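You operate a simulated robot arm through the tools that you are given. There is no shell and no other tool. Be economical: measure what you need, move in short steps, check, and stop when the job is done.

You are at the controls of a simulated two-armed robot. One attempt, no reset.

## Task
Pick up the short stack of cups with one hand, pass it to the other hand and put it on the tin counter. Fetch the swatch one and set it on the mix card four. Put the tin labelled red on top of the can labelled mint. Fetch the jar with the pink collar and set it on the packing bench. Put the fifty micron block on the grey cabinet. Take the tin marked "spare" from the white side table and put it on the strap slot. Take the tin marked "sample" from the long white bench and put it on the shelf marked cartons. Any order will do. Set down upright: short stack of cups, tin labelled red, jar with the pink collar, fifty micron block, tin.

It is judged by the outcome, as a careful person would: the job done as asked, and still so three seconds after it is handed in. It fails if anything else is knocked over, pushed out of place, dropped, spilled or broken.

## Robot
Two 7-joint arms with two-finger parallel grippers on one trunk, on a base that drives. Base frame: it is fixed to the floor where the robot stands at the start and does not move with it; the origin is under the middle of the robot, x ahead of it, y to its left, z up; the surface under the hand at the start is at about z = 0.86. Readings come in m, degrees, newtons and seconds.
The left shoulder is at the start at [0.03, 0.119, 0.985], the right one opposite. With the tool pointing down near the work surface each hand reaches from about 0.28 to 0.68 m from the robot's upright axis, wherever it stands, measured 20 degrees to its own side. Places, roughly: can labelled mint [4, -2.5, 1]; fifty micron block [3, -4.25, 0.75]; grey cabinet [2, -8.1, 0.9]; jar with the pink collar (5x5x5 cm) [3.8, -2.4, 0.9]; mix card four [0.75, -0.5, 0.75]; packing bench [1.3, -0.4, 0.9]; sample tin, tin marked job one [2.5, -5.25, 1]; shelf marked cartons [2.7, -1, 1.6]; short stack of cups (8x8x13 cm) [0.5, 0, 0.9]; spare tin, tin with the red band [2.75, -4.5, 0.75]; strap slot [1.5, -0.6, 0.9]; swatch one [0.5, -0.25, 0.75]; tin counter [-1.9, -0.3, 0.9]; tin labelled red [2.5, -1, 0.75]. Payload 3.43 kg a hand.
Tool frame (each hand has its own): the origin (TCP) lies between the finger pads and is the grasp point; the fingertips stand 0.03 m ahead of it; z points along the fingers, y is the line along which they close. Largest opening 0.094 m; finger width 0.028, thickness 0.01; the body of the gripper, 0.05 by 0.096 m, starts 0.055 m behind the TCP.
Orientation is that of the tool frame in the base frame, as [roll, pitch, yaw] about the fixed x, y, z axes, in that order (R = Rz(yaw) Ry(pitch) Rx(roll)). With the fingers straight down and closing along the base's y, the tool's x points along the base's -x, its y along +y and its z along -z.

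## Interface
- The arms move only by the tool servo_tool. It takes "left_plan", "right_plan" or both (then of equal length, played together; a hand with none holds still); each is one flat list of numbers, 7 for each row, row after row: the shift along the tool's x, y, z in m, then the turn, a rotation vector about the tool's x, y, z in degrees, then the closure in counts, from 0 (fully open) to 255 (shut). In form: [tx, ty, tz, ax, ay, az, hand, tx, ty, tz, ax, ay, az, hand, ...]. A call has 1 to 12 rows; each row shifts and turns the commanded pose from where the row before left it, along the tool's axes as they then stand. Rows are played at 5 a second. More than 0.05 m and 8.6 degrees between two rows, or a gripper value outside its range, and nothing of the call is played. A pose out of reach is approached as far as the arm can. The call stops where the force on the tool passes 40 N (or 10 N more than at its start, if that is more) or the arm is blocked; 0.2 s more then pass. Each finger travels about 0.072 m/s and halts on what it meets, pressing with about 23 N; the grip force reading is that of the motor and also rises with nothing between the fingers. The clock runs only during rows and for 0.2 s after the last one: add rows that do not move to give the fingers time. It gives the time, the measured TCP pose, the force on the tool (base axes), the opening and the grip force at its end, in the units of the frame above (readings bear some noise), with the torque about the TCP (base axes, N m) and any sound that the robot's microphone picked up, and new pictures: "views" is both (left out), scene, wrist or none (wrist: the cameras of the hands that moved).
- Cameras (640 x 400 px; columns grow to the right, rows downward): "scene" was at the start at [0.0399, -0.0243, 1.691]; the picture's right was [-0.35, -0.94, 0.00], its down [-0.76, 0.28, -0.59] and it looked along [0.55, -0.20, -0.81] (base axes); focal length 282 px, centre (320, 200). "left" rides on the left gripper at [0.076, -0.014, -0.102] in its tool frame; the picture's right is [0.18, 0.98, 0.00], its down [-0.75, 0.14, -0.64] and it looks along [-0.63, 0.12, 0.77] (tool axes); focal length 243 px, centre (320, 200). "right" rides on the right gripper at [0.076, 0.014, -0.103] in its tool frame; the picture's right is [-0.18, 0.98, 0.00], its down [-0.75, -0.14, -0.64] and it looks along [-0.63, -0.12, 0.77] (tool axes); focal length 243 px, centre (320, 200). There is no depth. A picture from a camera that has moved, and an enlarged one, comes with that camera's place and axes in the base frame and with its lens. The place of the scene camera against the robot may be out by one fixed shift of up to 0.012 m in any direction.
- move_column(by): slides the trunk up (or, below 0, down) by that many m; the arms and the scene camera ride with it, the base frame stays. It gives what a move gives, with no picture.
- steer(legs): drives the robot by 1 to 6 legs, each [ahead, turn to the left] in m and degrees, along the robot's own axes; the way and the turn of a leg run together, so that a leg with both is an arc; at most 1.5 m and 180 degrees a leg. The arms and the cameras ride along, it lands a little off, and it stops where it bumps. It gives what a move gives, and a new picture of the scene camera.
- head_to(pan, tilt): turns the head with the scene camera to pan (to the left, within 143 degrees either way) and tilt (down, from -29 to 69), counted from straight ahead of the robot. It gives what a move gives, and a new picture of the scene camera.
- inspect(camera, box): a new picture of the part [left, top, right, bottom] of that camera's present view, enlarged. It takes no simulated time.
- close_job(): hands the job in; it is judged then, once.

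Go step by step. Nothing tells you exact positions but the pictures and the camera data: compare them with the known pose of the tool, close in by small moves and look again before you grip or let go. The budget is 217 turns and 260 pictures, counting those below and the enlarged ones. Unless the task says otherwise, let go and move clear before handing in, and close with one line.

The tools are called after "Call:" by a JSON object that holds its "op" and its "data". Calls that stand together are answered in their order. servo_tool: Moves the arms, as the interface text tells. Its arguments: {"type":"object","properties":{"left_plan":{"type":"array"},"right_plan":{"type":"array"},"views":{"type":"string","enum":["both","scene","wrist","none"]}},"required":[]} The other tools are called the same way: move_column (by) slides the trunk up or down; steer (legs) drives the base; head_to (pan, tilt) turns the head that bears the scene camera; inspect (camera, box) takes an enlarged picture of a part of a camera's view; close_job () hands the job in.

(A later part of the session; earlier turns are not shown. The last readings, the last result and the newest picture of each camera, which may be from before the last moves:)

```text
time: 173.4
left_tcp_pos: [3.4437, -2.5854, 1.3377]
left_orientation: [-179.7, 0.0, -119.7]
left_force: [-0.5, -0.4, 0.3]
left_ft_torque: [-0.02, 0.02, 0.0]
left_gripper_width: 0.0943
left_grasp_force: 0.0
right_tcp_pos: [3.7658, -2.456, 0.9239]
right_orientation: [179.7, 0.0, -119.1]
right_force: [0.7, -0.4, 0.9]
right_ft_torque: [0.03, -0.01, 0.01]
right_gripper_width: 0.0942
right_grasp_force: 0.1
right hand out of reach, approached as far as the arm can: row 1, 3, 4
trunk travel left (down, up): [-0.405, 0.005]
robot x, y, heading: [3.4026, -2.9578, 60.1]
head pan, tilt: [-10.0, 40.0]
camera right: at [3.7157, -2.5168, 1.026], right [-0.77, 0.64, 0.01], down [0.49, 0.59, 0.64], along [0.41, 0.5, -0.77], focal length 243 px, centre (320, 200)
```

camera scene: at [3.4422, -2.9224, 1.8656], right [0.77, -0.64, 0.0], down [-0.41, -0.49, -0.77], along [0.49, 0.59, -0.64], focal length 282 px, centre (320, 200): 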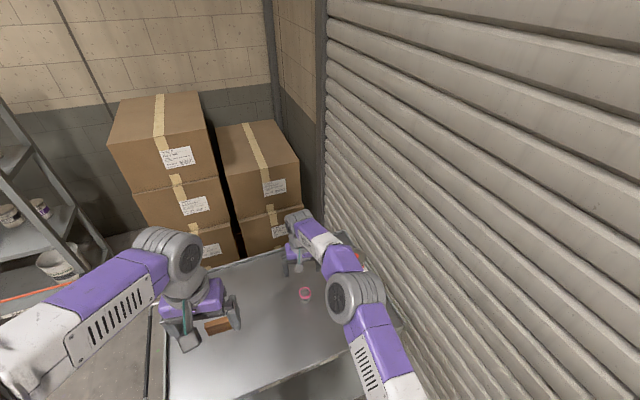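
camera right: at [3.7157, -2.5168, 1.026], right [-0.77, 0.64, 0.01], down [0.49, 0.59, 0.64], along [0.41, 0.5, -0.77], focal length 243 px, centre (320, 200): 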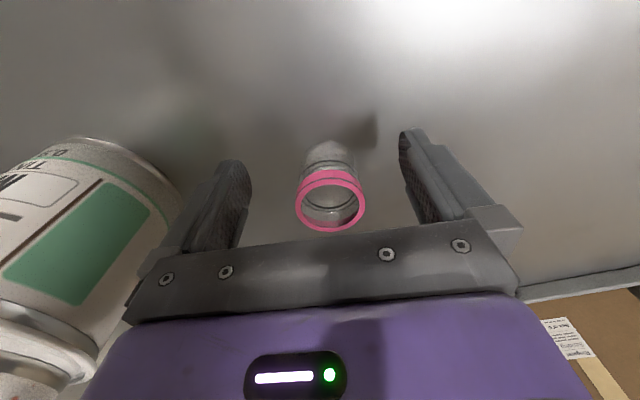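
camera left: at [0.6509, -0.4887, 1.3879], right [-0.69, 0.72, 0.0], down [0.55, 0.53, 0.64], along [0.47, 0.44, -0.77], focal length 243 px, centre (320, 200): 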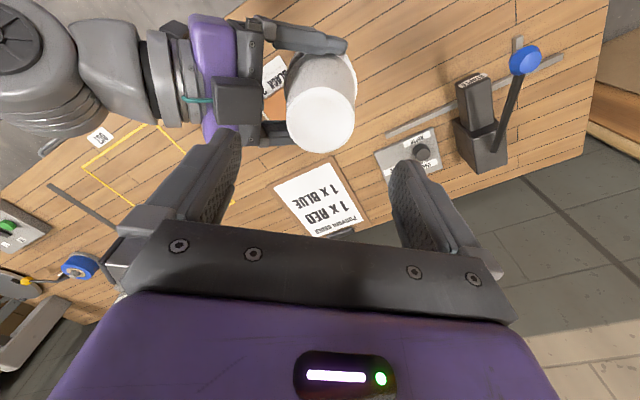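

The arm is at its reach limit, 2.5 cm short. I lift slightly, drive 4 cm ahead and re-check.

Call:
{"op": "servo_tool", "data": {"right_plan": [0, 0, -0.04, 0, 0, 0, 0], "views": "none"}}

Call:
{"op": "steer", "data": {"legs": [[0.045, 0]]}}

Call:
{"op": "inspect", "data": {"camera": "right", "box": [0, 0, 640, 400]}}

```text
time: 173.8
left_tcp_pos: [3.4426, -2.586, 1.338]
left_orientation: [-179.8, -0.1, -119.7]
left_force: [0.3, 0.3, -0.5]
left_ft_torque: [0.03, 0.01, 0.0]
left_gripper_width: 0.094
left_grasp_force: 0.0
right_tcp_pos: [3.7667, -2.4597, 0.9663]
right_orientation: [179.6, 0.1, -119.2]
right_force: [-0.1, 1.0, 0.4]
right_ft_torque: [-0.02, 0.01, 0.0]
right_gripper_width: 0.0942
right_grasp_force: 0.0
trunk travel left (down, up): [-0.405, 0.005]
robot x, y, heading: [3.401, -2.962, 60.2]
head pan, tilt: [-10.0, 40.0]
```

```text
time: 174.7
left_tcp_pos: [3.465, -2.5485, 1.3382]
left_orientation: [-179.6, 0.0, -119.6]
left_force: [-0.1, -0.5, 0.2]
left_ft_torque: [0.0, -0.02, -0.01]
left_gripper_width: 0.0941
left_grasp_force: 0.2
right_tcp_pos: [3.7883, -2.4196, 0.9656]
right_orientation: [179.7, -0.1, -119.2]
right_force: [0.2, -0.3, -0.2]
right_ft_torque: [0.01, -0.01, 0.0]
right_gripper_width: 0.0941
right_grasp_force: 0.1
trunk travel left (down, up): [-0.405, 0.005]
robot x, y, heading: [3.4255, -2.9232, 60.1]
head pan, tilt: [-10.0, 40.0]
camera scene: at [3.4638, -2.8837, 1.8656], right [0.77, -0.64, 0.0], down [-0.41, -0.49, -0.77], along [0.49, 0.59, -0.64], focal length 282 px, centre (320, 200)
```

scene: 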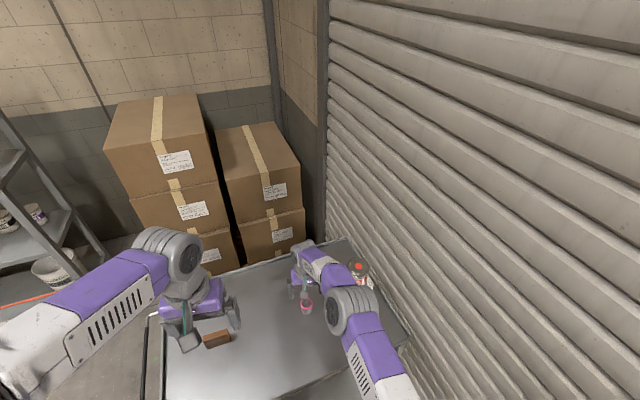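

```text
1.00 times, centred on (320, 200) of right (not enlarged: the box is as wide or as high as the picture)
camera zoom: at [3.7371, -2.4801, 1.0691], right [-0.77, 0.64, 0.01], down [0.49, 0.59, 0.64], along [0.41, 0.5, -0.77], focal length 243 px, centre (320, 200)
```

zoom: 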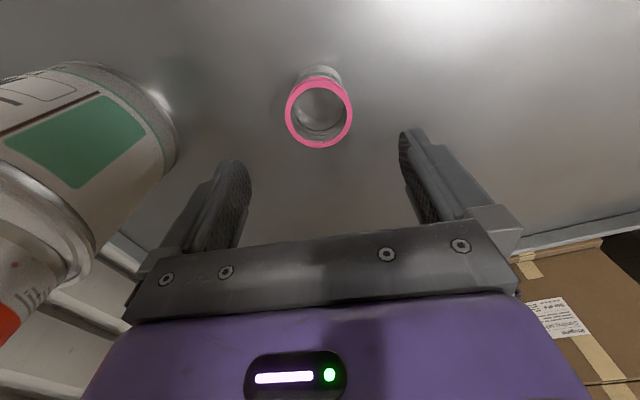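

Jar centred at [3.776,-2.433], base ≈0.836. I correct, descend and close.

Call:
{"op": "servo_tool", "data": {"right_plan": [0.0167, 0.004, 0, 0, 0, 0, 0, 0, 0, 0.045, 0, 0, 0, 0, 0, 0, 0.043, 0, 0, 0, 0, 0, 0, 0, 0, 0, 0, 0, 0, 0, 0, 0, 0, 0, 255, 0, 0, 0, 0, 0, 0, 255, 0, 0, 0, 0, 0, 0, 255, 0, 0, 0, 0, 0, 0, 255], "views": "wrist"}}

```text
time: 175.5
left_tcp_pos: [3.4647, -2.5485, 1.3382]
left_orientation: [-179.8, 0.1, -119.6]
left_force: [0.2, -0.4, 0.6]
left_ft_torque: [0.03, 0.0, 0.0]
left_gripper_width: 0.0936
left_grasp_force: 0.0
right_tcp_pos: [3.7742, -2.4336, 0.8909]
right_orientation: [179.9, -0.2, -119.3]
right_force: [-0.2, -0.2, 0.0]
right_ft_torque: [0.01, 0.02, 0.02]
right_gripper_width: 0.0939
right_grasp_force: 0.0
trunk travel left (down, up): [-0.405, 0.005]
robot x, y, heading: [3.421, -2.9217, 60.0]
head pan, tilt: [-10.0, 40.0]
stopped in row 4 (right hand): the force on the tool passed its limit at 78 N (the readings are from after the stop); the commanded pose is now the measured one
camera right: at [3.7233, -2.4927, 0.9934], right [-0.77, 0.64, 0.0], down [0.49, 0.59, 0.64], along [0.41, 0.49, -0.77], focal length 243 px, centre (320, 200)
```

right: 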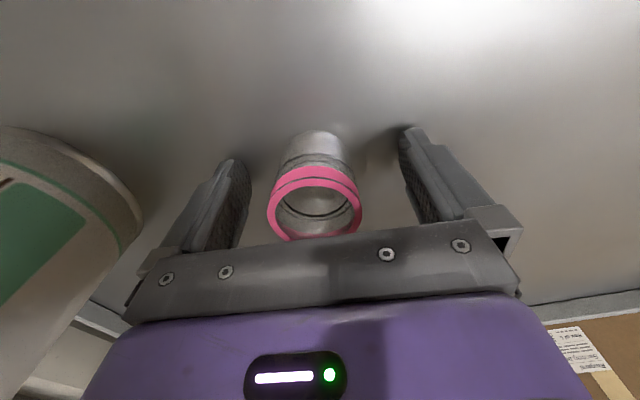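

The fingertips touched the cart top (so it's at ≈0.85). Height is right; I close on the jar here and lift.

Call:
{"op": "servo_tool", "data": {"right_plan": [0, 0, 0, 0, 0, 0, 255, 0, 0, 0, 0, 0, 0, 255, 0, 0, 0, 0, 0, 0, 255, 0, 0, 0, 0, 0, 0, 255], "views": "wrist"}}

```text
time: 176.5
left_tcp_pos: [3.4658, -2.548, 1.3374]
left_orientation: [-179.8, 0.0, -119.6]
left_force: [-0.3, -0.9, -0.1]
left_ft_torque: [0.01, -0.02, -0.04]
left_gripper_width: 0.094
left_grasp_force: 0.1
right_tcp_pos: [3.7744, -2.4314, 0.891]
right_orientation: [180.0, -0.1, -119.3]
right_force: [-1.2, 0.7, 0.8]
right_ft_torque: [-0.03, 0.0, -0.01]
right_gripper_width: 0.0432
right_grasp_force: 22.7
trunk travel left (down, up): [-0.405, 0.005]
robot x, y, heading: [3.4223, -2.9239, 60.0]
head pan, tilt: [-10.0, 40.0]
camera right: at [3.7242, -2.4912, 0.9927], right [-0.77, 0.64, 0.0], down [0.49, 0.59, 0.64], along [0.41, 0.49, -0.77], focal length 243 px, centre (320, 200)
```

right: 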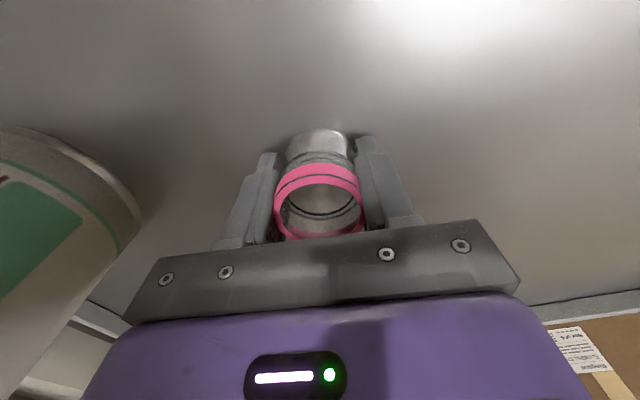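

Jar is held (0.043). I lift, pull it in, and back away from the cart, then look toward the white tables.

Call:
{"op": "servo_tool", "data": {"right_plan": [0, 0, -0.045, 0, 0, 0, 255, 0, 0, -0.045, 0, 0, 0, 255, 0, 0, -0.045, 0, 0, 0, 255, 0, 0, -0.045, 0, 0, 0, 255, 0.04, -0.02, -0.01, 0, 0, 0, 255, 0.04, -0.02, -0.01, 0, 0, 0, 255, 0.04, -0.02, -0.01, 0, 0, 0, 255, 0.04, -0.02, -0.01, 0, 0, 0, 255, 0.03, 0, 0, 0, 0, 0, 255], "views": "none"}}

Call:
{"op": "steer", "data": {"legs": [[-0.3, 0], [0, -130]]}}

Call:
{"op": "head_to", "data": {"pan": 10, "tilt": 25}}

```text
time: 178.5
left_tcp_pos: [3.4658, -2.5463, 1.3381]
left_orientation: [-179.7, 0.0, -119.5]
left_force: [-0.5, -0.2, 1.0]
left_ft_torque: [-0.01, -0.01, 0.02]
left_gripper_width: 0.0941
left_grasp_force: 0.0
right_tcp_pos: [3.7507, -2.6355, 1.1108]
right_orientation: [179.9, 0.0, -119.3]
right_force: [0.0, -1.2, -0.3]
right_ft_torque: [-0.01, -0.01, -0.03]
right_gripper_width: 0.0431
right_grasp_force: 23.4
trunk travel left (down, up): [-0.405, 0.005]
robot x, y, heading: [3.4239, -2.9268, 59.8]
head pan, tilt: [-10.0, 40.0]
```

```text
time: 186.1
left_tcp_pos: [3.5188, -3.4689, 1.3372]
left_orientation: [-179.8, -0.1, 108.0]
left_force: [0.3, -0.7, 0.2]
left_ft_torque: [0.02, 0.01, 0.01]
left_gripper_width: 0.094
left_grasp_force: 0.0
right_tcp_pos: [3.2603, -3.6206, 1.1094]
right_orientation: [179.9, -0.2, 108.2]
right_force: [-0.2, 0.5, 0.5]
right_ft_torque: [-0.01, 0.0, 0.01]
right_gripper_width: 0.0432
right_grasp_force: 22.9
trunk travel left (down, up): [-0.405, 0.005]
robot x, y, heading: [3.269, -3.1839, -72.5]
head pan, tilt: [-10.0, 40.0]
camera scene: at [3.2744, -3.2396, 1.8655], right [-0.99, -0.13, 0.0], down [-0.09, 0.64, -0.77], along [0.1, -0.76, -0.64], focal length 282 px, centre (320, 200)
```

scene: 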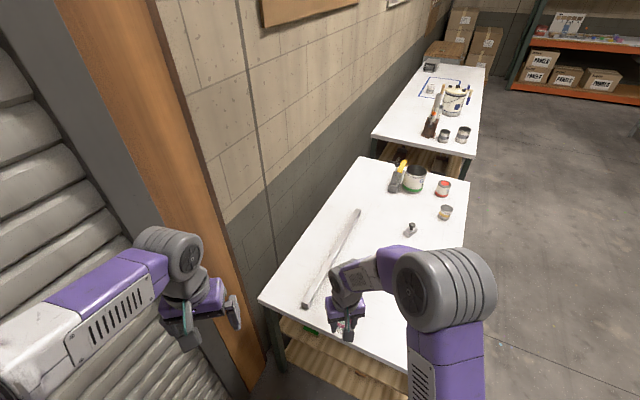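

```text
time: 186.9
left_tcp_pos: [3.5201, -3.4699, 1.337]
left_orientation: [-179.8, 0.0, 108.0]
left_force: [-0.1, -0.2, -0.6]
left_ft_torque: [0.03, -0.02, -0.01]
left_gripper_width: 0.0939
left_grasp_force: 0.1
right_tcp_pos: [3.2599, -3.6211, 1.1109]
right_orientation: [179.9, -0.2, 108.3]
right_force: [-0.1, 0.5, 0.8]
right_ft_torque: [0.0, 0.03, -0.01]
right_gripper_width: 0.0427
right_grasp_force: 22.4
trunk travel left (down, up): [-0.405, 0.005]
robot x, y, heading: [3.2715, -3.1846, -72.5]
head pan, tilt: [10.0, 25.0]
camera scene: at [3.3058, -3.2371, 1.8888], right [-0.89, -0.46, 0.0], down [-0.2, 0.38, -0.91], along [0.42, -0.8, -0.42], focal length 282 px, centre (320, 200)
```

scene: 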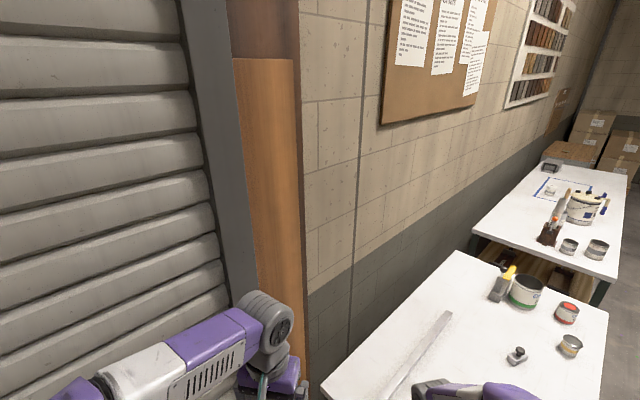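

The near white table holds a rod, tins and a small dark item; a second white bench lies beyond. I zoom in on both.

Call:
{"op": "inspect", "data": {"camera": "scene", "box": [460, 240, 620, 370]}}

Call:
{"op": "inspect", "data": {"camera": "scene", "box": [500, 150, 640, 270]}}

```text
3.08 times, centred on (540, 305) of scene
camera zoom: at [3.3058, -3.2371, 1.8888], right [-0.89, -0.46, 0.0], down [-0.2, 0.38, -0.91], along [0.42, -0.8, -0.42], focal length 869 px, centre (-357, -123)
```

zoom: 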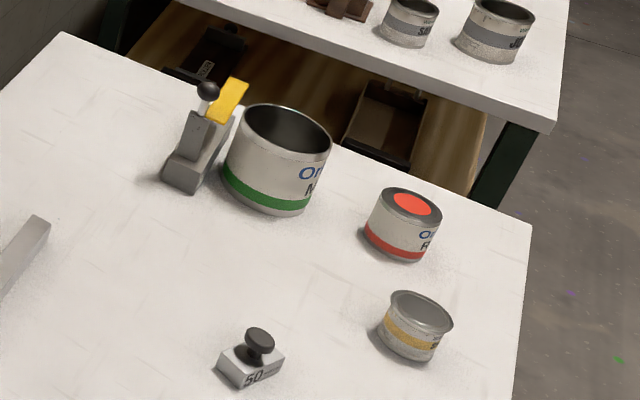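

```text
3.33 times, centred on (570, 210) of scene
camera zoom: at [3.3058, -3.2371, 1.8888], right [-0.89, -0.46, 0.0], down [-0.2, 0.38, -0.91], along [0.42, -0.8, -0.42], focal length 941 px, centre (-513, 167)
```

zoom: 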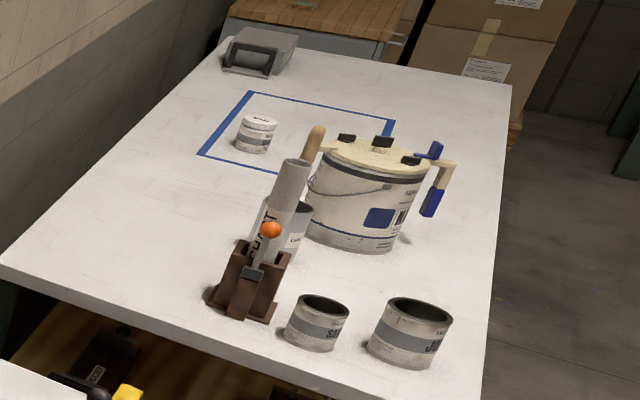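

On the side table: "50" block, a red-band tin, and a tan-band tin ("S…"). On the far bench: open tins "SAM…" and "JO…". I drive to the aisle side of the side table.

Call:
{"op": "steer", "data": {"legs": [[-0.08, 0], [0, -82], [1.15, 0], [0, 64.5], [0.8, 0], [0, 72]]}}

Call:
{"op": "head_to", "data": {"pan": 0, "tilt": 50}}

```text
time: 206.7
left_tcp_pos: [2.545, -4.3653, 1.3366]
left_orientation: [-179.8, 0.0, 158.5]
left_force: [-0.4, 0.6, 0.3]
left_ft_torque: [0.04, -0.05, 0.0]
left_gripper_width: 0.0941
left_grasp_force: 0.1
right_tcp_pos: [2.4972, -4.6618, 1.1096]
right_orientation: [179.8, -0.1, 158.8]
right_force: [-0.4, 0.2, -0.2]
right_ft_torque: [-0.01, -0.01, 0.01]
right_gripper_width: 0.0429
right_grasp_force: 23.4
trunk travel left (down, up): [-0.405, 0.005]
robot x, y, heading: [2.1681, -4.3784, -22.1]
head pan, tilt: [10.0, 25.0]
camera scene: at [2.2312, -4.3836, 1.8888], right [-0.21, -0.98, 0.0], down [-0.41, 0.09, -0.91], along [0.89, -0.19, -0.42], focal length 282 px, centre (320, 200)
```

scene: 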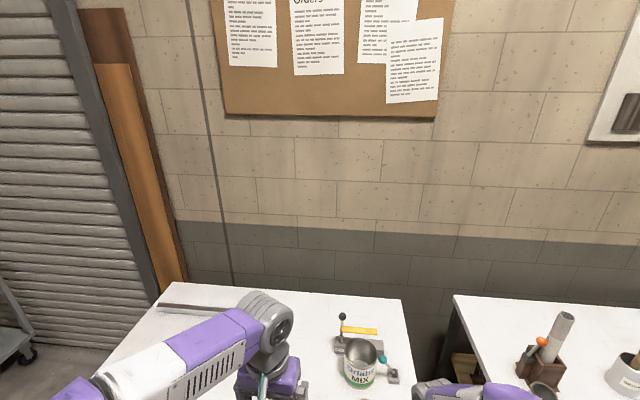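

```text
time: 207.6
left_tcp_pos: [2.5445, -4.366, 1.3368]
left_orientation: [-179.7, 0.0, 158.7]
left_force: [0.2, 0.9, 1.1]
left_ft_torque: [-0.01, -0.03, -0.03]
left_gripper_width: 0.0941
left_grasp_force: 0.0
right_tcp_pos: [2.4969, -4.6628, 1.1101]
right_orientation: [180.0, -0.3, 159.0]
right_force: [-0.5, 0.3, -0.5]
right_ft_torque: [0.03, -0.01, -0.03]
right_gripper_width: 0.0429
right_grasp_force: 22.7
trunk travel left (down, up): [-0.405, 0.005]
robot x, y, heading: [2.1659, -4.3782, -22.0]
head pan, tilt: [0.0, 50.0]
camera scene: at [2.2124, -4.3935, 1.8514], right [-0.37, -0.93, 0.0], down [-0.71, 0.28, -0.64], along [0.6, -0.24, -0.77], focal length 282 px, centre (320, 200)
```

scene: 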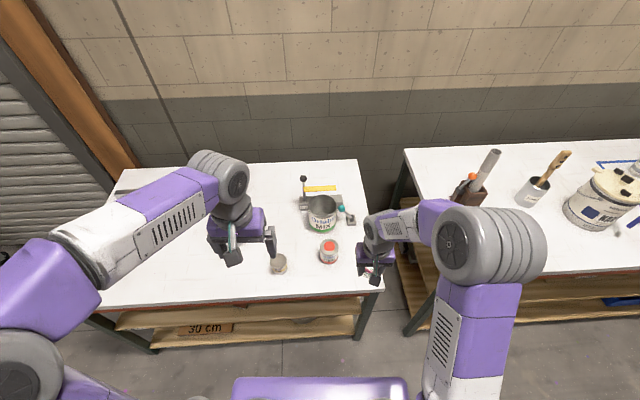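

I read the tan-band tin's label and check the left wrist view.

Call:
{"op": "inspect", "data": {"camera": "scene", "box": [220, 200, 380, 300]}}

Call:
{"op": "inspect", "data": {"camera": "left", "box": [0, 0, 640, 400]}}

```text
4.00 times, centred on (300, 250) of scene
camera zoom: at [2.2124, -4.3935, 1.8514], right [-0.37, -0.93, 0.0], down [-0.71, 0.28, -0.64], along [0.6, -0.24, -0.77], focal length 1130 px, centre (400, 0)
```

zoom: 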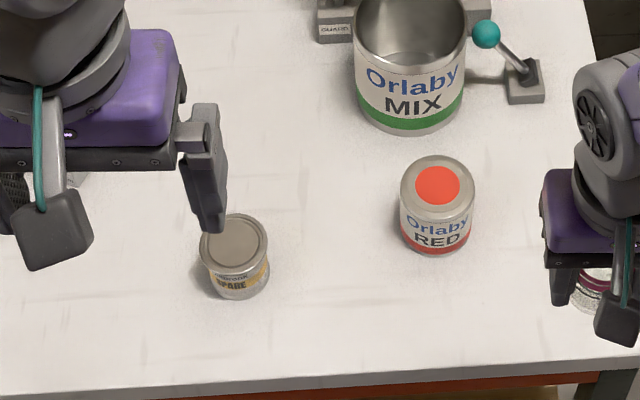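

```text
1.00 times, centred on (320, 200) of left (not enlarged: the box is as wide or as high as the picture)
camera zoom: at [2.4691, -4.3495, 1.4406], right [0.19, 0.98, 0.0], down [0.75, -0.14, 0.64], along [0.63, -0.12, -0.77], focal length 243 px, centre (320, 200)
```

zoom: 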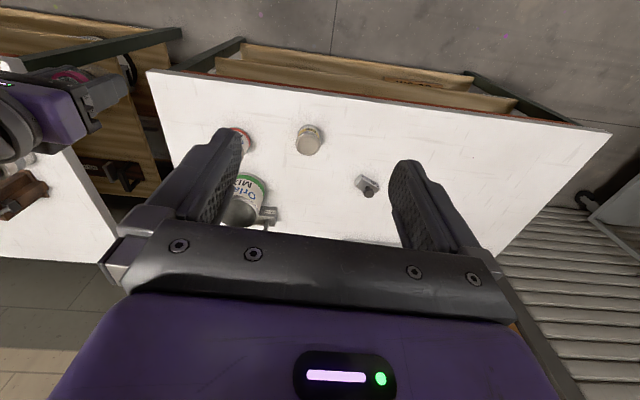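

It reads SPARE; tin at ≈[2.753,-4.435], top ≈0.87. I bring the left hand above it.

Call:
{"op": "servo_tool", "data": {"left_plan": [-0.0244, 0.0013, 0.0374, 0, 0, 0, 0, -0.0244, 0.0013, 0.0374, 0, 0, 0, 0, -0.0244, 0.0013, 0.0374, 0, 0, 0, 0, -0.0244, 0.0013, 0.0374, 0, 0, 0, 0, -0.0244, 0.0013, 0.0374, 0, 0, 0, 0, -0.0244, 0.0013, 0.0374, 0, 0, 0, 0, -0.0244, 0.0013, 0.0374, 0, 0, 0, 0, -0.0244, 0.0013, 0.0374, 0, 0, 0, 0, -0.0244, 0.0013, 0.0374, 0, 0, 0, 0, 0, 0, 0, 0, 0, 0, 0], "views": "wrist"}}

```text
time: 209.8
left_tcp_pos: [2.7527, -4.4357, 1.0001]
left_orientation: [-179.7, 0.1, 158.6]
left_force: [0.4, -0.3, 0.7]
left_ft_torque: [0.0, -0.03, 0.0]
left_gripper_width: 0.0942
left_grasp_force: 0.1
right_tcp_pos: [2.4969, -4.6615, 1.1096]
right_orientation: [179.9, -0.1, 159.0]
right_force: [-0.6, 0.2, -0.4]
right_ft_torque: [-0.02, 0.02, 0.01]
right_gripper_width: 0.043
right_grasp_force: 22.9
trunk travel left (down, up): [-0.405, 0.005]
robot x, y, heading: [2.1668, -4.3745, -21.8]
head pan, tilt: [0.0, 50.0]
camera left: at [2.6766, -4.4192, 1.103], right [0.19, 0.98, 0.0], down [0.75, -0.14, 0.64], along [0.63, -0.12, -0.77], focal length 243 px, centre (320, 200)
```

left: 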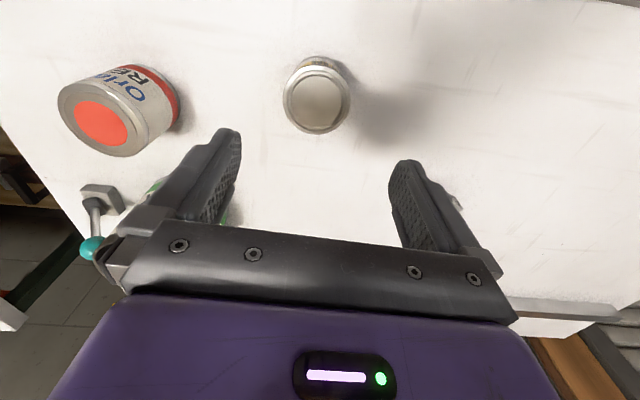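

Tin top z≈0.874, well centred. I descend and grip.

Call:
{"op": "servo_tool", "data": {"left_plan": [0.0035, 0, 0.045, 0, 0, 0, 0, 0, 0, 0.045, 0, 0, 0, 0, 0, 0, 0.045, 0, 0, 0, 0, 0, 0, 0, 0, 0, 0, 0, 0, 0, 0, 0, 0, 0, 255, 0, 0, 0, 0, 0, 0, 255, 0, 0, 0, 0, 0, 0, 255], "views": "wrist"}}

```text
time: 211.4
left_tcp_pos: [2.7481, -4.4353, 0.8651]
left_orientation: [-179.8, -0.1, 158.5]
left_force: [-0.7, -1.3, 1.5]
left_ft_torque: [-0.05, -0.02, 0.0]
left_gripper_width: 0.069
left_grasp_force: 23.2
right_tcp_pos: [2.4978, -4.6629, 1.1101]
right_orientation: [179.8, -0.2, 158.9]
right_force: [0.8, 1.0, 0.3]
right_ft_torque: [0.01, 0.03, -0.02]
right_gripper_width: 0.0429
right_grasp_force: 23.0
trunk travel left (down, up): [-0.405, 0.005]
robot x, y, heading: [2.1647, -4.3797, -21.9]
head pan, tilt: [0.0, 50.0]
camera left: at [2.672, -4.419, 0.9674], right [0.19, 0.98, 0.0], down [0.75, -0.14, 0.64], along [0.63, -0.12, -0.77], focal length 243 px, centre (320, 200)
```

left: 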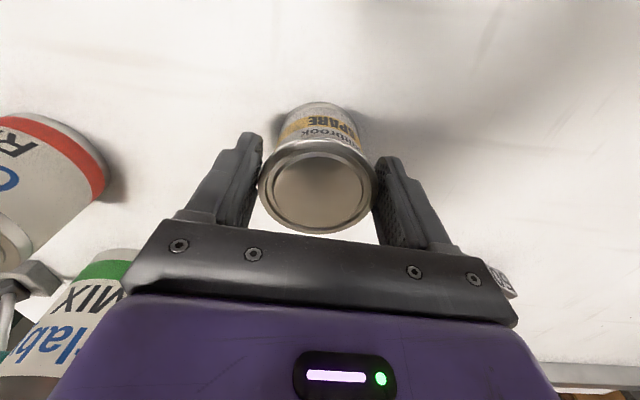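

SPARE is held (0.069). I lift and tuck it, then drive back to the packing bench.

Call:
{"op": "servo_tool", "data": {"left_plan": [0, 0, -0.045, 0, 0, 0, 255, 0, 0, -0.045, 0, 0, 0, 255, 0, 0, -0.045, 0, 0, 0, 255, 0, 0, -0.045, 0, 0, 0, 255, 0, 0, -0.045, 0, 0, 0, 255, 0.045, 0, -0.02, 0, 0, 0, 255, 0.045, 0, -0.02, 0, 0, 0, 255, 0.045, 0, 0, 0, 0, 0, 255], "views": "wrist"}}

Call:
{"op": "steer", "data": {"legs": [[-0.25, 0], [0, 105.3], [1.5, 0], [0.8, 0], [0, 51], [1.12, 0]]}}

Call:
{"op": "steer", "data": {"legs": [[0, -62.3]]}}

```text
time: 213.2
left_tcp_pos: [2.6235, -4.384, 1.1342]
left_orientation: [-179.7, 0.0, 158.6]
left_force: [-0.2, 0.3, -1.9]
left_ft_torque: [-0.03, 0.02, 0.0]
left_gripper_width: 0.0691
left_grasp_force: 22.7
right_tcp_pos: [2.4965, -4.6614, 1.1108]
right_orientation: [179.9, -0.2, 158.7]
right_force: [0.3, -1.1, 0.3]
right_ft_torque: [0.02, -0.04, -0.03]
right_gripper_width: 0.0427
right_grasp_force: 22.9
trunk travel left (down, up): [-0.405, 0.005]
robot x, y, heading: [2.1696, -4.3784, -21.8]
head pan, tilt: [0.0, 50.0]
camera left: at [2.5471, -4.3687, 1.2367], right [0.19, 0.98, 0.0], down [0.75, -0.14, 0.64], along [0.63, -0.12, -0.77], focal length 243 px, centre (320, 200)
```

left: 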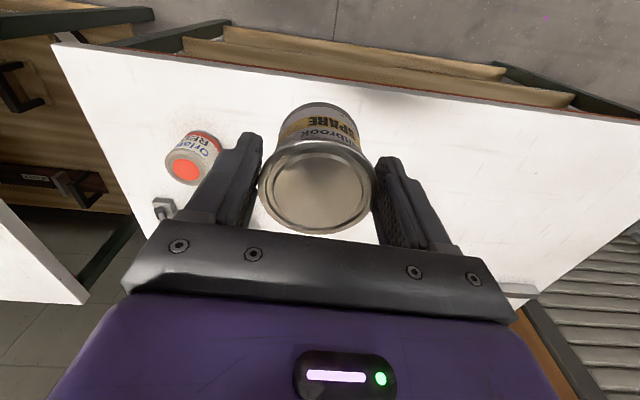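

```text
time: 238.0
left_tcp_pos: [0.9061, -1.0188, 1.133]
left_orientation: [-179.8, -0.1, -44.3]
left_force: [-0.3, 0.1, -0.8]
left_ft_torque: [0.0, 0.02, -0.02]
left_gripper_width: 0.0687
left_grasp_force: 22.4
right_tcp_pos: [1.1316, -0.8118, 1.1102]
right_orientation: [179.9, -0.2, -43.9]
right_force: [1.2, 0.6, -0.3]
right_ft_torque: [-0.02, -0.03, 0.0]
right_gripper_width: 0.043
right_grasp_force: 23.0
trunk travel left (down, up): [-0.405, 0.005]
robot x, y, heading: [1.324, -1.2054, 135.4]
head pan, tilt: [0.0, 50.0]
camera scene: at [1.2935, -1.1695, 1.8513], right [0.7, 0.71, 0.0], down [0.55, -0.54, -0.64], along [-0.46, 0.45, -0.77], focal length 282 px, centre (320, 200)
```

scene: 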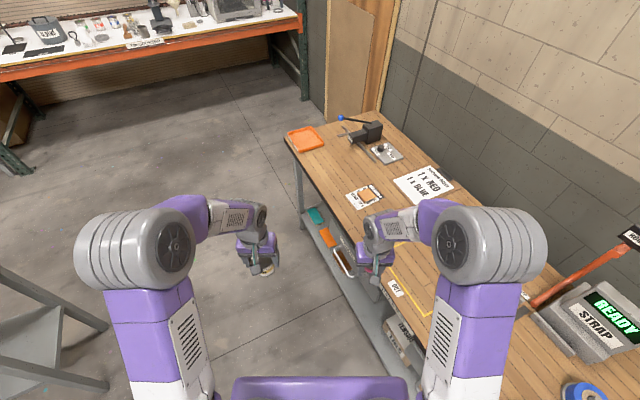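

```text
time: 241.1
left_tcp_pos: [1.2869, -0.7481, 1.1336]
left_orientation: [-179.8, -0.1, -105.5]
left_force: [-0.2, 0.1, -1.7]
left_ft_torque: [-0.01, 0.0, 0.01]
left_gripper_width: 0.0687
left_grasp_force: 22.7
right_tcp_pos: [1.5746, -0.8458, 1.1094]
right_orientation: [179.9, -0.3, -105.2]
right_force: [-0.1, -0.4, -0.2]
right_ft_torque: [-0.04, -0.02, 0.01]
right_gripper_width: 0.0428
right_grasp_force: 22.9
trunk travel left (down, up): [-0.405, 0.005]
robot x, y, heading: [1.3264, -1.2037, 73.9]
head pan, tilt: [0.0, 50.0]
camera scene: at [1.3401, -1.1572, 1.8513], right [0.96, -0.27, 0.0], down [-0.21, -0.74, -0.64], along [0.18, 0.62, -0.77], focal length 282 px, centre (320, 200)
```

scene: 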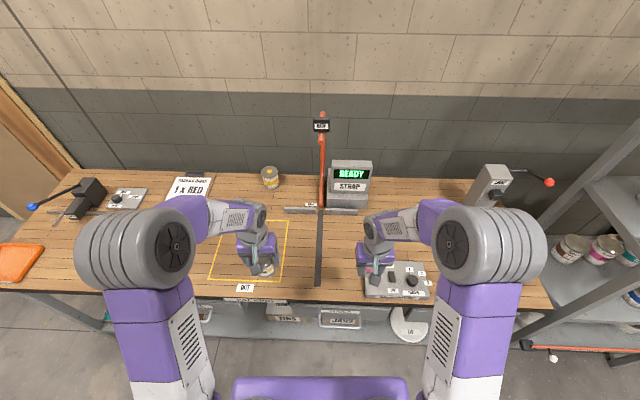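

The strap slot runs through [1.48,-0.67]–[1.50,-0.61]. First I place the jar with the right hand on bare wood at ≈[1.572,-0.695], between the slot and control box.

Call:
{"op": "servo_tool", "data": {"right_plan": [-0.0363, 0.0105, 0, 0, 0, 0, 255, -0.0363, 0.0105, 0, 0, 0, 0, 255, -0.0363, 0.0105, 0, 0, 0, 0, 255, -0.0363, 0.0105, 0, 0, 0, 0, 255, 0, 0, 0.04, 0, 0, 0, 255, 0, 0, 0.04, 0, 0, 0, 255, 0, 0, 0.04, 0, 0, 0, 255, 0, 0, 0.03, 0, 0, 0, 255, 0, 0, 0, 0, 0, 0, 255], "views": "both"}}

```text
time: 243.1
left_tcp_pos: [1.2867, -0.7475, 1.1331]
left_orientation: [-179.9, 0.0, -105.5]
left_force: [0.3, -0.3, -2.1]
left_ft_torque: [-0.02, 0.02, 0.02]
left_gripper_width: 0.0687
left_grasp_force: 22.5
right_tcp_pos: [1.5721, -0.6963, 0.9581]
right_orientation: [179.8, -0.2, -105.2]
right_force: [-0.4, -0.3, 0.4]
right_ft_torque: [-0.05, 0.01, 0.0]
right_gripper_width: 0.043
right_grasp_force: 22.9
trunk travel left (down, up): [-0.405, 0.005]
robot x, y, heading: [1.327, -1.2018, 74.1]
head pan, tilt: [0.0, 50.0]
camera scene: at [1.3398, -1.1575, 1.8514], right [0.96, -0.27, 0.0], down [-0.21, -0.74, -0.64], along [0.18, 0.62, -0.77], focal length 282 px, centre (320, 200)
camera right: at [1.5365, -0.7656, 1.0603], right [-0.9, 0.44, 0.0], down [0.34, 0.69, 0.64], along [0.28, 0.58, -0.77], focal length 243 px, centre (320, 200)
```

scene: 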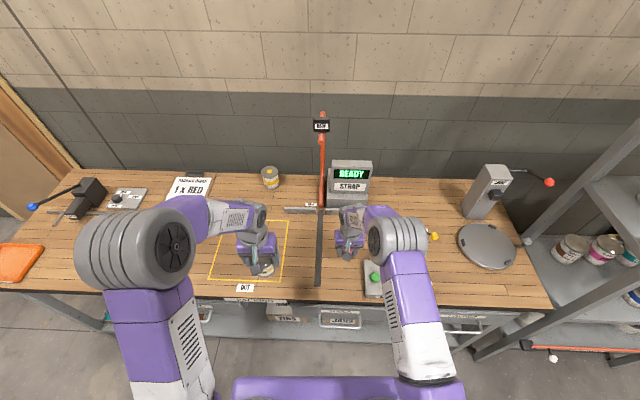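
right: 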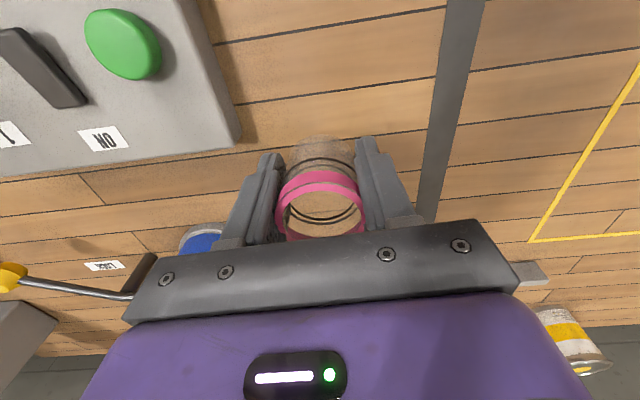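

The control box corner is close to the fingers, so I drive 6 cm ahead to gain clearance before lowering.

Call:
{"op": "steer", "data": {"legs": [[0.065, 0]]}}

Call:
{"op": "servo_tool", "data": {"right_plan": [0, 0, 0.03, 0, 0, 0, 255, 0, 0, 0.02, 0, 0, 0, 255, 0, 0, 0, 0, 0, 0, 255], "views": "wrist"}}

```text
time: 244.1
left_tcp_pos: [1.3061, -0.6843, 1.1327]
left_orientation: [-179.8, 0.0, -105.6]
left_force: [0.5, 0.2, -1.9]
left_ft_torque: [0.0, 0.04, 0.06]
left_gripper_width: 0.0691
left_grasp_force: 22.4
right_tcp_pos: [1.5889, -0.6348, 0.9581]
right_orientation: [179.9, -0.3, -105.2]
right_force: [0.3, -1.3, -0.5]
right_ft_torque: [-0.03, -0.02, 0.03]
right_gripper_width: 0.0428
right_grasp_force: 22.5
trunk travel left (down, up): [-0.405, 0.005]
robot x, y, heading: [1.3446, -1.1442, 74.0]
head pan, tilt: [0.0, 50.0]
camera scene: at [1.3579, -1.0943, 1.8513], right [0.96, -0.28, 0.0], down [-0.21, -0.74, -0.64], along [0.18, 0.62, -0.77], focal length 282 px, centre (320, 200)
```

scene: 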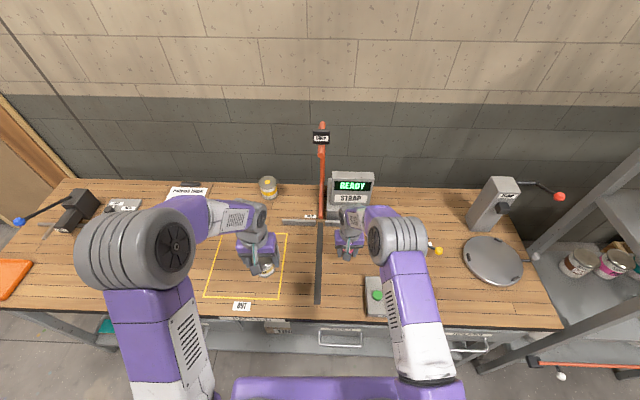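

```text
time: 244.9
left_tcp_pos: [1.3054, -0.687, 1.1339]
left_orientation: [-179.8, 0.0, -105.6]
left_force: [0.7, 0.4, -1.6]
left_ft_torque: [-0.01, 0.0, -0.01]
left_gripper_width: 0.0688
left_grasp_force: 23.3
right_tcp_pos: [1.5879, -0.6362, 0.9084]
right_orientation: [179.9, -0.1, -105.3]
right_force: [0.1, -0.3, -0.9]
right_ft_torque: [0.01, 0.02, 0.02]
right_gripper_width: 0.0431
right_grasp_force: 23.1
trunk travel left (down, up): [-0.405, 0.005]
robot x, y, heading: [1.3438, -1.1448, 73.9]
head pan, tilt: [0.0, 50.0]
camera right: at [1.5542, -0.7052, 1.0107], right [-0.9, 0.44, 0.0], down [0.34, 0.69, 0.64], along [0.28, 0.58, -0.77], focal length 243 px, centre (320, 200)
```

right: 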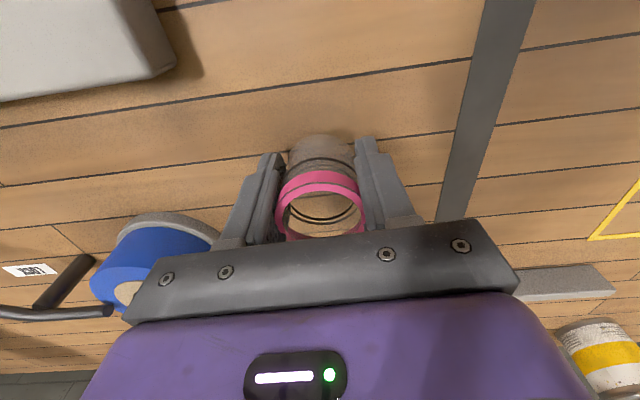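

A few millimetres remain. I touch down gently.

Call:
{"op": "servo_tool", "data": {"right_plan": [0, 0, 0.005, 0, 0, 0, 255, 0, 0, 0.003, 0, 0, 0, 255, 0, 0, 0, 0, 0, 0, 255], "views": "none"}}

```text
time: 245.7
left_tcp_pos: [1.3041, -0.6859, 1.1329]
left_orientation: [-179.7, 0.0, -105.6]
left_force: [0.6, 0.5, -2.5]
left_ft_torque: [-0.03, 0.0, 0.02]
left_gripper_width: 0.0683
left_grasp_force: 23.2
right_tcp_pos: [1.5887, -0.635, 0.9]
right_orientation: [179.9, -0.2, -105.4]
right_force: [-0.1, -0.2, -0.9]
right_ft_torque: [0.01, -0.03, -0.07]
right_gripper_width: 0.0428
right_grasp_force: 23.6
trunk travel left (down, up): [-0.405, 0.005]
robot x, y, heading: [1.3432, -1.1455, 74.2]
head pan, tilt: [0.0, 50.0]
```

Call:
{"op": "servo_tool", "data": {"right_plan": [0, 0, 0.002, 0, 0, 0, 255, 0, 0, 0.002, 0, 0, 0, 255, 0, 0, 0, 0, 0, 0, 255], "views": "wrist"}}

```text
time: 246.5
left_tcp_pos: [1.3045, -0.6857, 1.1341]
left_orientation: [-179.8, -0.1, -105.6]
left_force: [0.0, -1.0, -1.6]
left_ft_torque: [-0.05, 0.0, -0.03]
left_gripper_width: 0.0685
left_grasp_force: 23.4
right_tcp_pos: [1.589, -0.634, 0.8962]
right_orientation: [179.9, -0.2, -105.3]
right_force: [0.6, 0.2, -0.9]
right_ft_torque: [-0.01, 0.02, -0.01]
right_gripper_width: 0.0429
right_grasp_force: 23.3
trunk travel left (down, up): [-0.405, 0.005]
robot x, y, heading: [1.3447, -1.1426, 73.9]
head pan, tilt: [0.0, 50.0]
camera right: at [1.5545, -0.7041, 0.9983], right [-0.9, 0.44, 0.0], down [0.34, 0.69, 0.64], along [0.28, 0.58, -0.77], focal length 243 px, centre (320, 200)
```

right: 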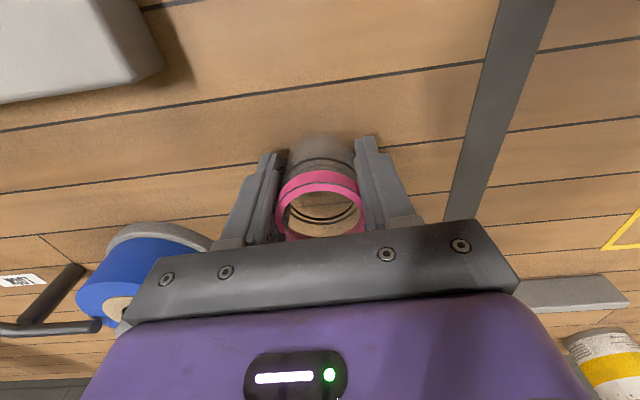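

Call:
{"op": "servo_tool", "data": {"right_plan": [0, 0, 0.002, 0, 0, 0, 255, 0, 0, 0, 0, 0, 0, 255], "views": "none"}}

Call:
{"op": "servo_tool", "data": {"right_plan": [0, 0, 0.002, 0, 0, 0, 255, 0, 0, 0, 0, 0, 0, 255], "views": "none"}}

```text
time: 247.1
left_tcp_pos: [1.3046, -0.6854, 1.1348]
left_orientation: [-179.8, -0.2, -105.6]
left_force: [-0.2, -0.3, -1.1]
left_ft_torque: [-0.02, 0.01, 0.01]
left_gripper_width: 0.0686
left_grasp_force: 23.1
right_tcp_pos: [1.5894, -0.6355, 0.8936]
right_orientation: [179.8, -0.2, -105.4]
right_force: [0.2, 0.0, -0.5]
right_ft_torque: [0.0, -0.01, -0.01]
right_gripper_width: 0.0429
right_grasp_force: 23.3
trunk travel left (down, up): [-0.405, 0.005]
robot x, y, heading: [1.3404, -1.1388, 74.0]
head pan, tilt: [0.0, 50.0]
```

```text
time: 247.7
left_tcp_pos: [1.3042, -0.6869, 1.1337]
left_orientation: [-179.7, 0.0, -105.6]
left_force: [-0.3, -0.8, -1.9]
left_ft_torque: [0.0, -0.02, 0.0]
left_gripper_width: 0.0687
left_grasp_force: 22.9
right_tcp_pos: [1.5894, -0.6361, 0.8912]
right_orientation: [179.8, -0.1, -105.3]
right_force: [-0.3, 0.3, -0.2]
right_ft_torque: [0.02, -0.01, -0.07]
right_gripper_width: 0.0431
right_grasp_force: 22.3
trunk travel left (down, up): [-0.405, 0.005]
robot x, y, heading: [1.3425, -1.1397, 74.0]
head pan, tilt: [0.0, 50.0]
```

Call:
{"op": "servo_tool", "data": {"right_plan": [0, 0, 0.0015, 0, 0, 0, 255, 0, 0, 0, 0, 0, 0, 255], "views": "none"}}

```text
time: 248.3
left_tcp_pos: [1.304, -0.6858, 1.133]
left_orientation: [-179.9, -0.1, -105.6]
left_force: [0.0, 0.1, -1.8]
left_ft_torque: [0.0, -0.01, -0.03]
left_gripper_width: 0.0687
left_grasp_force: 22.8
right_tcp_pos: [1.5888, -0.6339, 0.8892]
right_orientation: [179.9, -0.2, -105.3]
right_force: [-1.0, 0.1, 1.0]
right_ft_torque: [0.01, 0.02, 0.0]
right_gripper_width: 0.043
right_grasp_force: 22.7
trunk travel left (down, up): [-0.405, 0.005]
robot x, y, heading: [1.3398, -1.1396, 73.7]
head pan, tilt: [0.0, 50.0]
```

It's essentially touching. I open gently and rise.

Call:
{"op": "servo_tool", "data": {"right_plan": [0, 0, 0, 0, 0, 0, 110, 0, 0, 0, 0, 0, 0, 60, 0, 0, 0, 0, 0, 0, 60, 0, 0, -0.02, 0, 0, 0, 60, 0, 0, -0.04, 0, 0, 0, 60, 0, 0, -0.04, 0, 0, 0, 0, 0.04, 0, -0.03, 0, 0, 0, 0, 0.045, 0, 0, 0, 0, 0, 0, 0.045, 0, 0, 0, 0, 0, 0], "views": "both"}}

```text
time: 250.3
left_tcp_pos: [1.305, -0.6863, 1.134]
left_orientation: [-179.8, 0.0, -105.6]
left_force: [0.1, -0.3, -1.8]
left_ft_torque: [-0.02, -0.01, -0.01]
left_gripper_width: 0.0688
left_grasp_force: 23.6
right_tcp_pos: [1.5569, -0.7597, 1.0202]
right_orientation: [179.9, -0.1, -105.3]
right_force: [0.4, 0.4, 0.0]
right_ft_torque: [0.02, 0.01, 0.0]
right_gripper_width: 0.0939
right_grasp_force: 0.1
trunk travel left (down, up): [-0.405, 0.005]
robot x, y, heading: [1.3435, -1.1412, 74.1]
head pan, tilt: [0.0, 50.0]
camera scene: at [1.3569, -1.0967, 1.8514], right [0.96, -0.28, 0.0], down [-0.21, -0.74, -0.64], along [0.18, 0.62, -0.77], focal length 282 px, centre (320, 200)
camera right: at [1.5227, -0.8287, 1.121], right [-0.9, 0.44, 0.0], down [0.34, 0.69, 0.64], along [0.28, 0.58, -0.77], focal length 243 px, centre (320, 200)
```

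scene: 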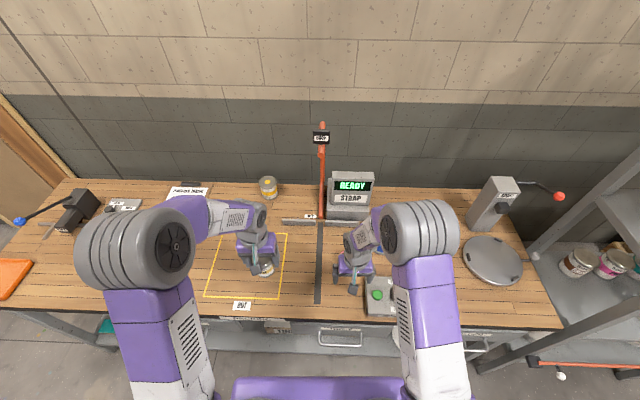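
right: 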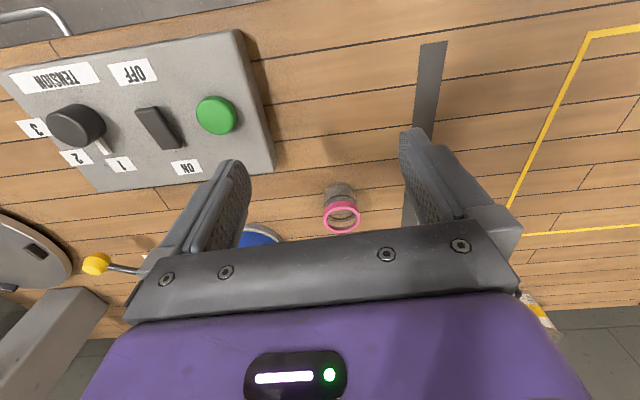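

Jar stands on the packing bench. Now the left hand takes SPARE over the slot at ≈[1.476,-0.66] while the right hand clears away.

Call:
{"op": "servo_tool", "data": {"right_plan": [0, -0.035, -0.03, 0, 0, 0, 0, 0, -0.035, -0.03, 0, 0, 0, 0, 0, -0.035, -0.03, 0, 0, 0, 0, 0, 0, 0, 0, 0, 0, 0, 0, 0, 0, 0, 0, 0, 0, 0, 0, 0, 0, 0, 0, 0, 0, 0, 0, 0, 0, 0, 0, 0, 0, 0, 0, 0, 0, 0, 0, 0, 0, 0, 0, 0, 0], "left_plan": [0, 0, 0, 0, 0, 0, 255, -0.0178, -0.0394, 0, 0, 0, 0, 255, -0.0178, -0.0394, 0, 0, 0, 0, 255, -0.0178, -0.0394, 0, 0, 0, 0, 255, -0.0178, -0.0394, 0, 0, 0, 0, 255, 0, 0, 0.043, 0, 0, 0, 255, 0, 0, 0.043, 0, 0, 0, 255, 0, 0, 0.043, 0, 0, 0, 255, 0, 0, 0, 0, 0, 0, 255], "views": "wrist"}}

```text
time: 252.3
left_tcp_pos: [1.4765, -0.6597, 1.0056]
left_orientation: [-179.8, 0.0, -105.6]
left_force: [-0.3, 0.9, -1.8]
left_ft_torque: [-0.02, 0.01, -0.04]
left_gripper_width: 0.0686
left_grasp_force: 22.6
right_tcp_pos: [1.6572, -0.7864, 1.1122]
right_orientation: [179.9, -0.2, -105.4]
right_force: [-0.5, 0.4, 0.6]
right_ft_torque: [-0.01, 0.01, -0.01]
right_gripper_width: 0.094
right_grasp_force: 0.0
trunk travel left (down, up): [-0.405, 0.005]
robot x, y, heading: [1.3403, -1.1429, 73.8]
head pan, tilt: [0.0, 50.0]
camera right: at [1.6227, -0.8565, 1.2141], right [-0.9, 0.44, 0.0], down [0.34, 0.69, 0.64], along [0.28, 0.58, -0.77], focal length 243 px, centre (320, 200)
camera left: at [1.4689, -0.7363, 1.1077], right [-1.0, 0.09, 0.0], down [0.06, 0.76, 0.64], along [0.06, 0.64, -0.77], focal length 243 px, centre (320, 200)
```

right: 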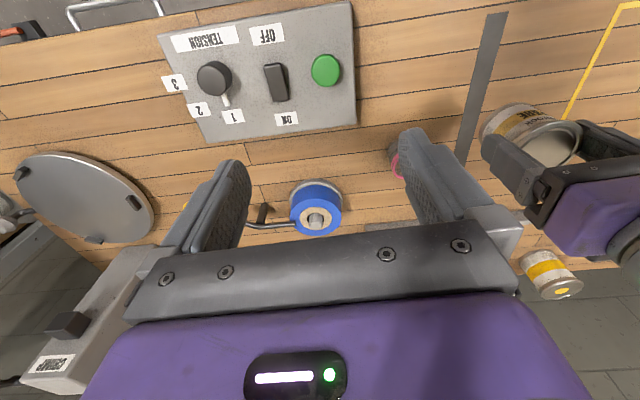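
left: 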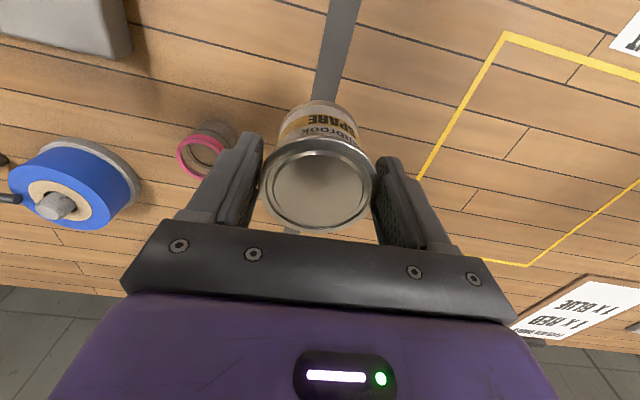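

Aligned within millimetres of the slot. I lower SPARE, then step down to contact.

Call:
{"op": "servo_tool", "data": {"left_plan": [0, 0.002, 0.04, 0, 0, 0, 255, 0, 0, 0.032, 0, 0, 0, 255, 0, 0, 0, 0, 0, 0, 255], "views": "wrist"}}

```text
time: 253.1
left_tcp_pos: [1.4748, -0.6607, 0.9331]
left_orientation: [-179.8, 0.0, -105.6]
left_force: [0.1, -0.4, -1.2]
left_ft_torque: [0.01, 0.01, 0.02]
left_gripper_width: 0.0685
left_grasp_force: 23.3
right_tcp_pos: [1.6572, -0.7866, 1.1111]
right_orientation: [179.9, -0.2, -105.3]
right_force: [-0.2, 0.4, -0.2]
right_ft_torque: [-0.01, 0.01, -0.02]
right_gripper_width: 0.0943
right_grasp_force: 0.0
trunk travel left (down, up): [-0.405, 0.005]
robot x, y, heading: [1.3403, -1.1431, 73.9]
head pan, tilt: [0.0, 50.0]
camera left: at [1.4665, -0.7374, 1.0357], right [-1.0, 0.09, 0.0], down [0.06, 0.77, 0.64], along [0.06, 0.64, -0.77], focal length 243 px, centre (320, 200)
```

left: 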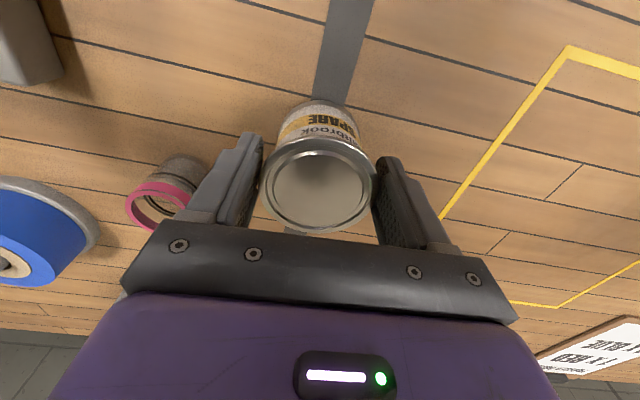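

Call:
{"op": "servo_tool", "data": {"left_plan": [0, 0, 0.005, 0, 0, 0, 255, 0, 0, 0.005, 0, 0, 0, 255, 0, 0, 0, 0, 0, 0, 255], "views": "none"}}

Call:
{"op": "servo_tool", "data": {"left_plan": [0, 0, 0.003, 0, 0, 0, 255, 0, 0, 0, 0, 0, 0, 255], "views": "none"}}

Call:
{"op": "servo_tool", "data": {"left_plan": [0, 0, 0.003, 0, 0, 0, 255, 0, 0, 0, 0, 0, 0, 255], "views": "wrist"}}

```text
time: 253.9
left_tcp_pos: [1.4751, -0.6595, 0.9238]
left_orientation: [-179.7, 0.1, -105.6]
left_force: [-1.1, -0.7, 12.7]
left_ft_torque: [0.08, 0.01, 0.04]
left_gripper_width: 0.0685
left_grasp_force: 23.6
right_tcp_pos: [1.657, -0.7878, 1.111]
right_orientation: [179.9, -0.2, -105.3]
right_force: [0.6, -0.3, -0.9]
right_ft_torque: [0.01, -0.03, 0.0]
right_gripper_width: 0.0939
right_grasp_force: 0.0
trunk travel left (down, up): [-0.405, 0.005]
robot x, y, heading: [1.3439, -1.1399, 73.8]
head pan, tilt: [0.0, 50.0]
```

```text
time: 254.5
left_tcp_pos: [1.4754, -0.6588, 0.9218]
left_orientation: [-179.7, 0.3, -105.5]
left_force: [0.6, 7.1, 19.9]
left_ft_torque: [0.38, -0.03, 0.04]
left_gripper_width: 0.0676
left_grasp_force: 23.5
right_tcp_pos: [1.6576, -0.787, 1.1117]
right_orientation: [179.9, -0.2, -105.3]
right_force: [0.0, -0.1, -0.1]
right_ft_torque: [-0.03, -0.01, -0.02]
right_gripper_width: 0.0939
right_grasp_force: 0.0
trunk travel left (down, up): [-0.405, 0.005]
robot x, y, heading: [1.344, -1.1461, 74.1]
head pan, tilt: [0.0, 50.0]
```

```text
time: 255.1
left_tcp_pos: [1.476, -0.6606, 0.917]
left_orientation: [-179.8, 0.0, -105.6]
left_force: [1.4, 2.9, 16.1]
left_ft_torque: [0.08, -0.05, 0.04]
left_gripper_width: 0.0665
left_grasp_force: 23.1
right_tcp_pos: [1.6576, -0.7877, 1.1115]
right_orientation: [179.8, -0.2, -105.3]
right_force: [0.2, 0.3, 0.1]
right_ft_torque: [-0.01, 0.01, 0.04]
right_gripper_width: 0.094
right_grasp_force: 0.0
trunk travel left (down, up): [-0.405, 0.005]
robot x, y, heading: [1.3436, -1.1451, 73.8]
head pan, tilt: [0.0, 50.0]
camera left: at [1.468, -0.7363, 1.0202], right [-1.0, 0.09, 0.0], down [0.06, 0.77, 0.64], along [0.06, 0.64, -0.77], focal length 243 px, centre (320, 200)
```

left: 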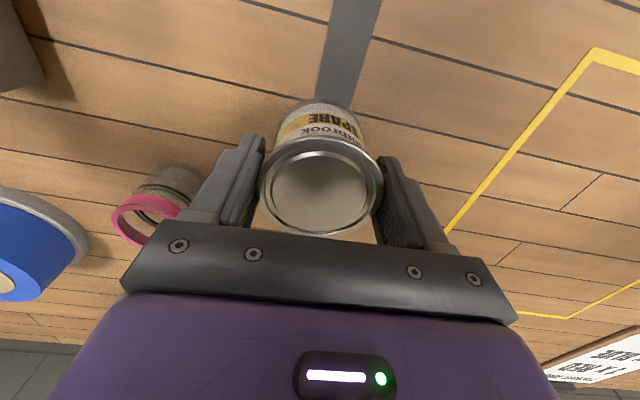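

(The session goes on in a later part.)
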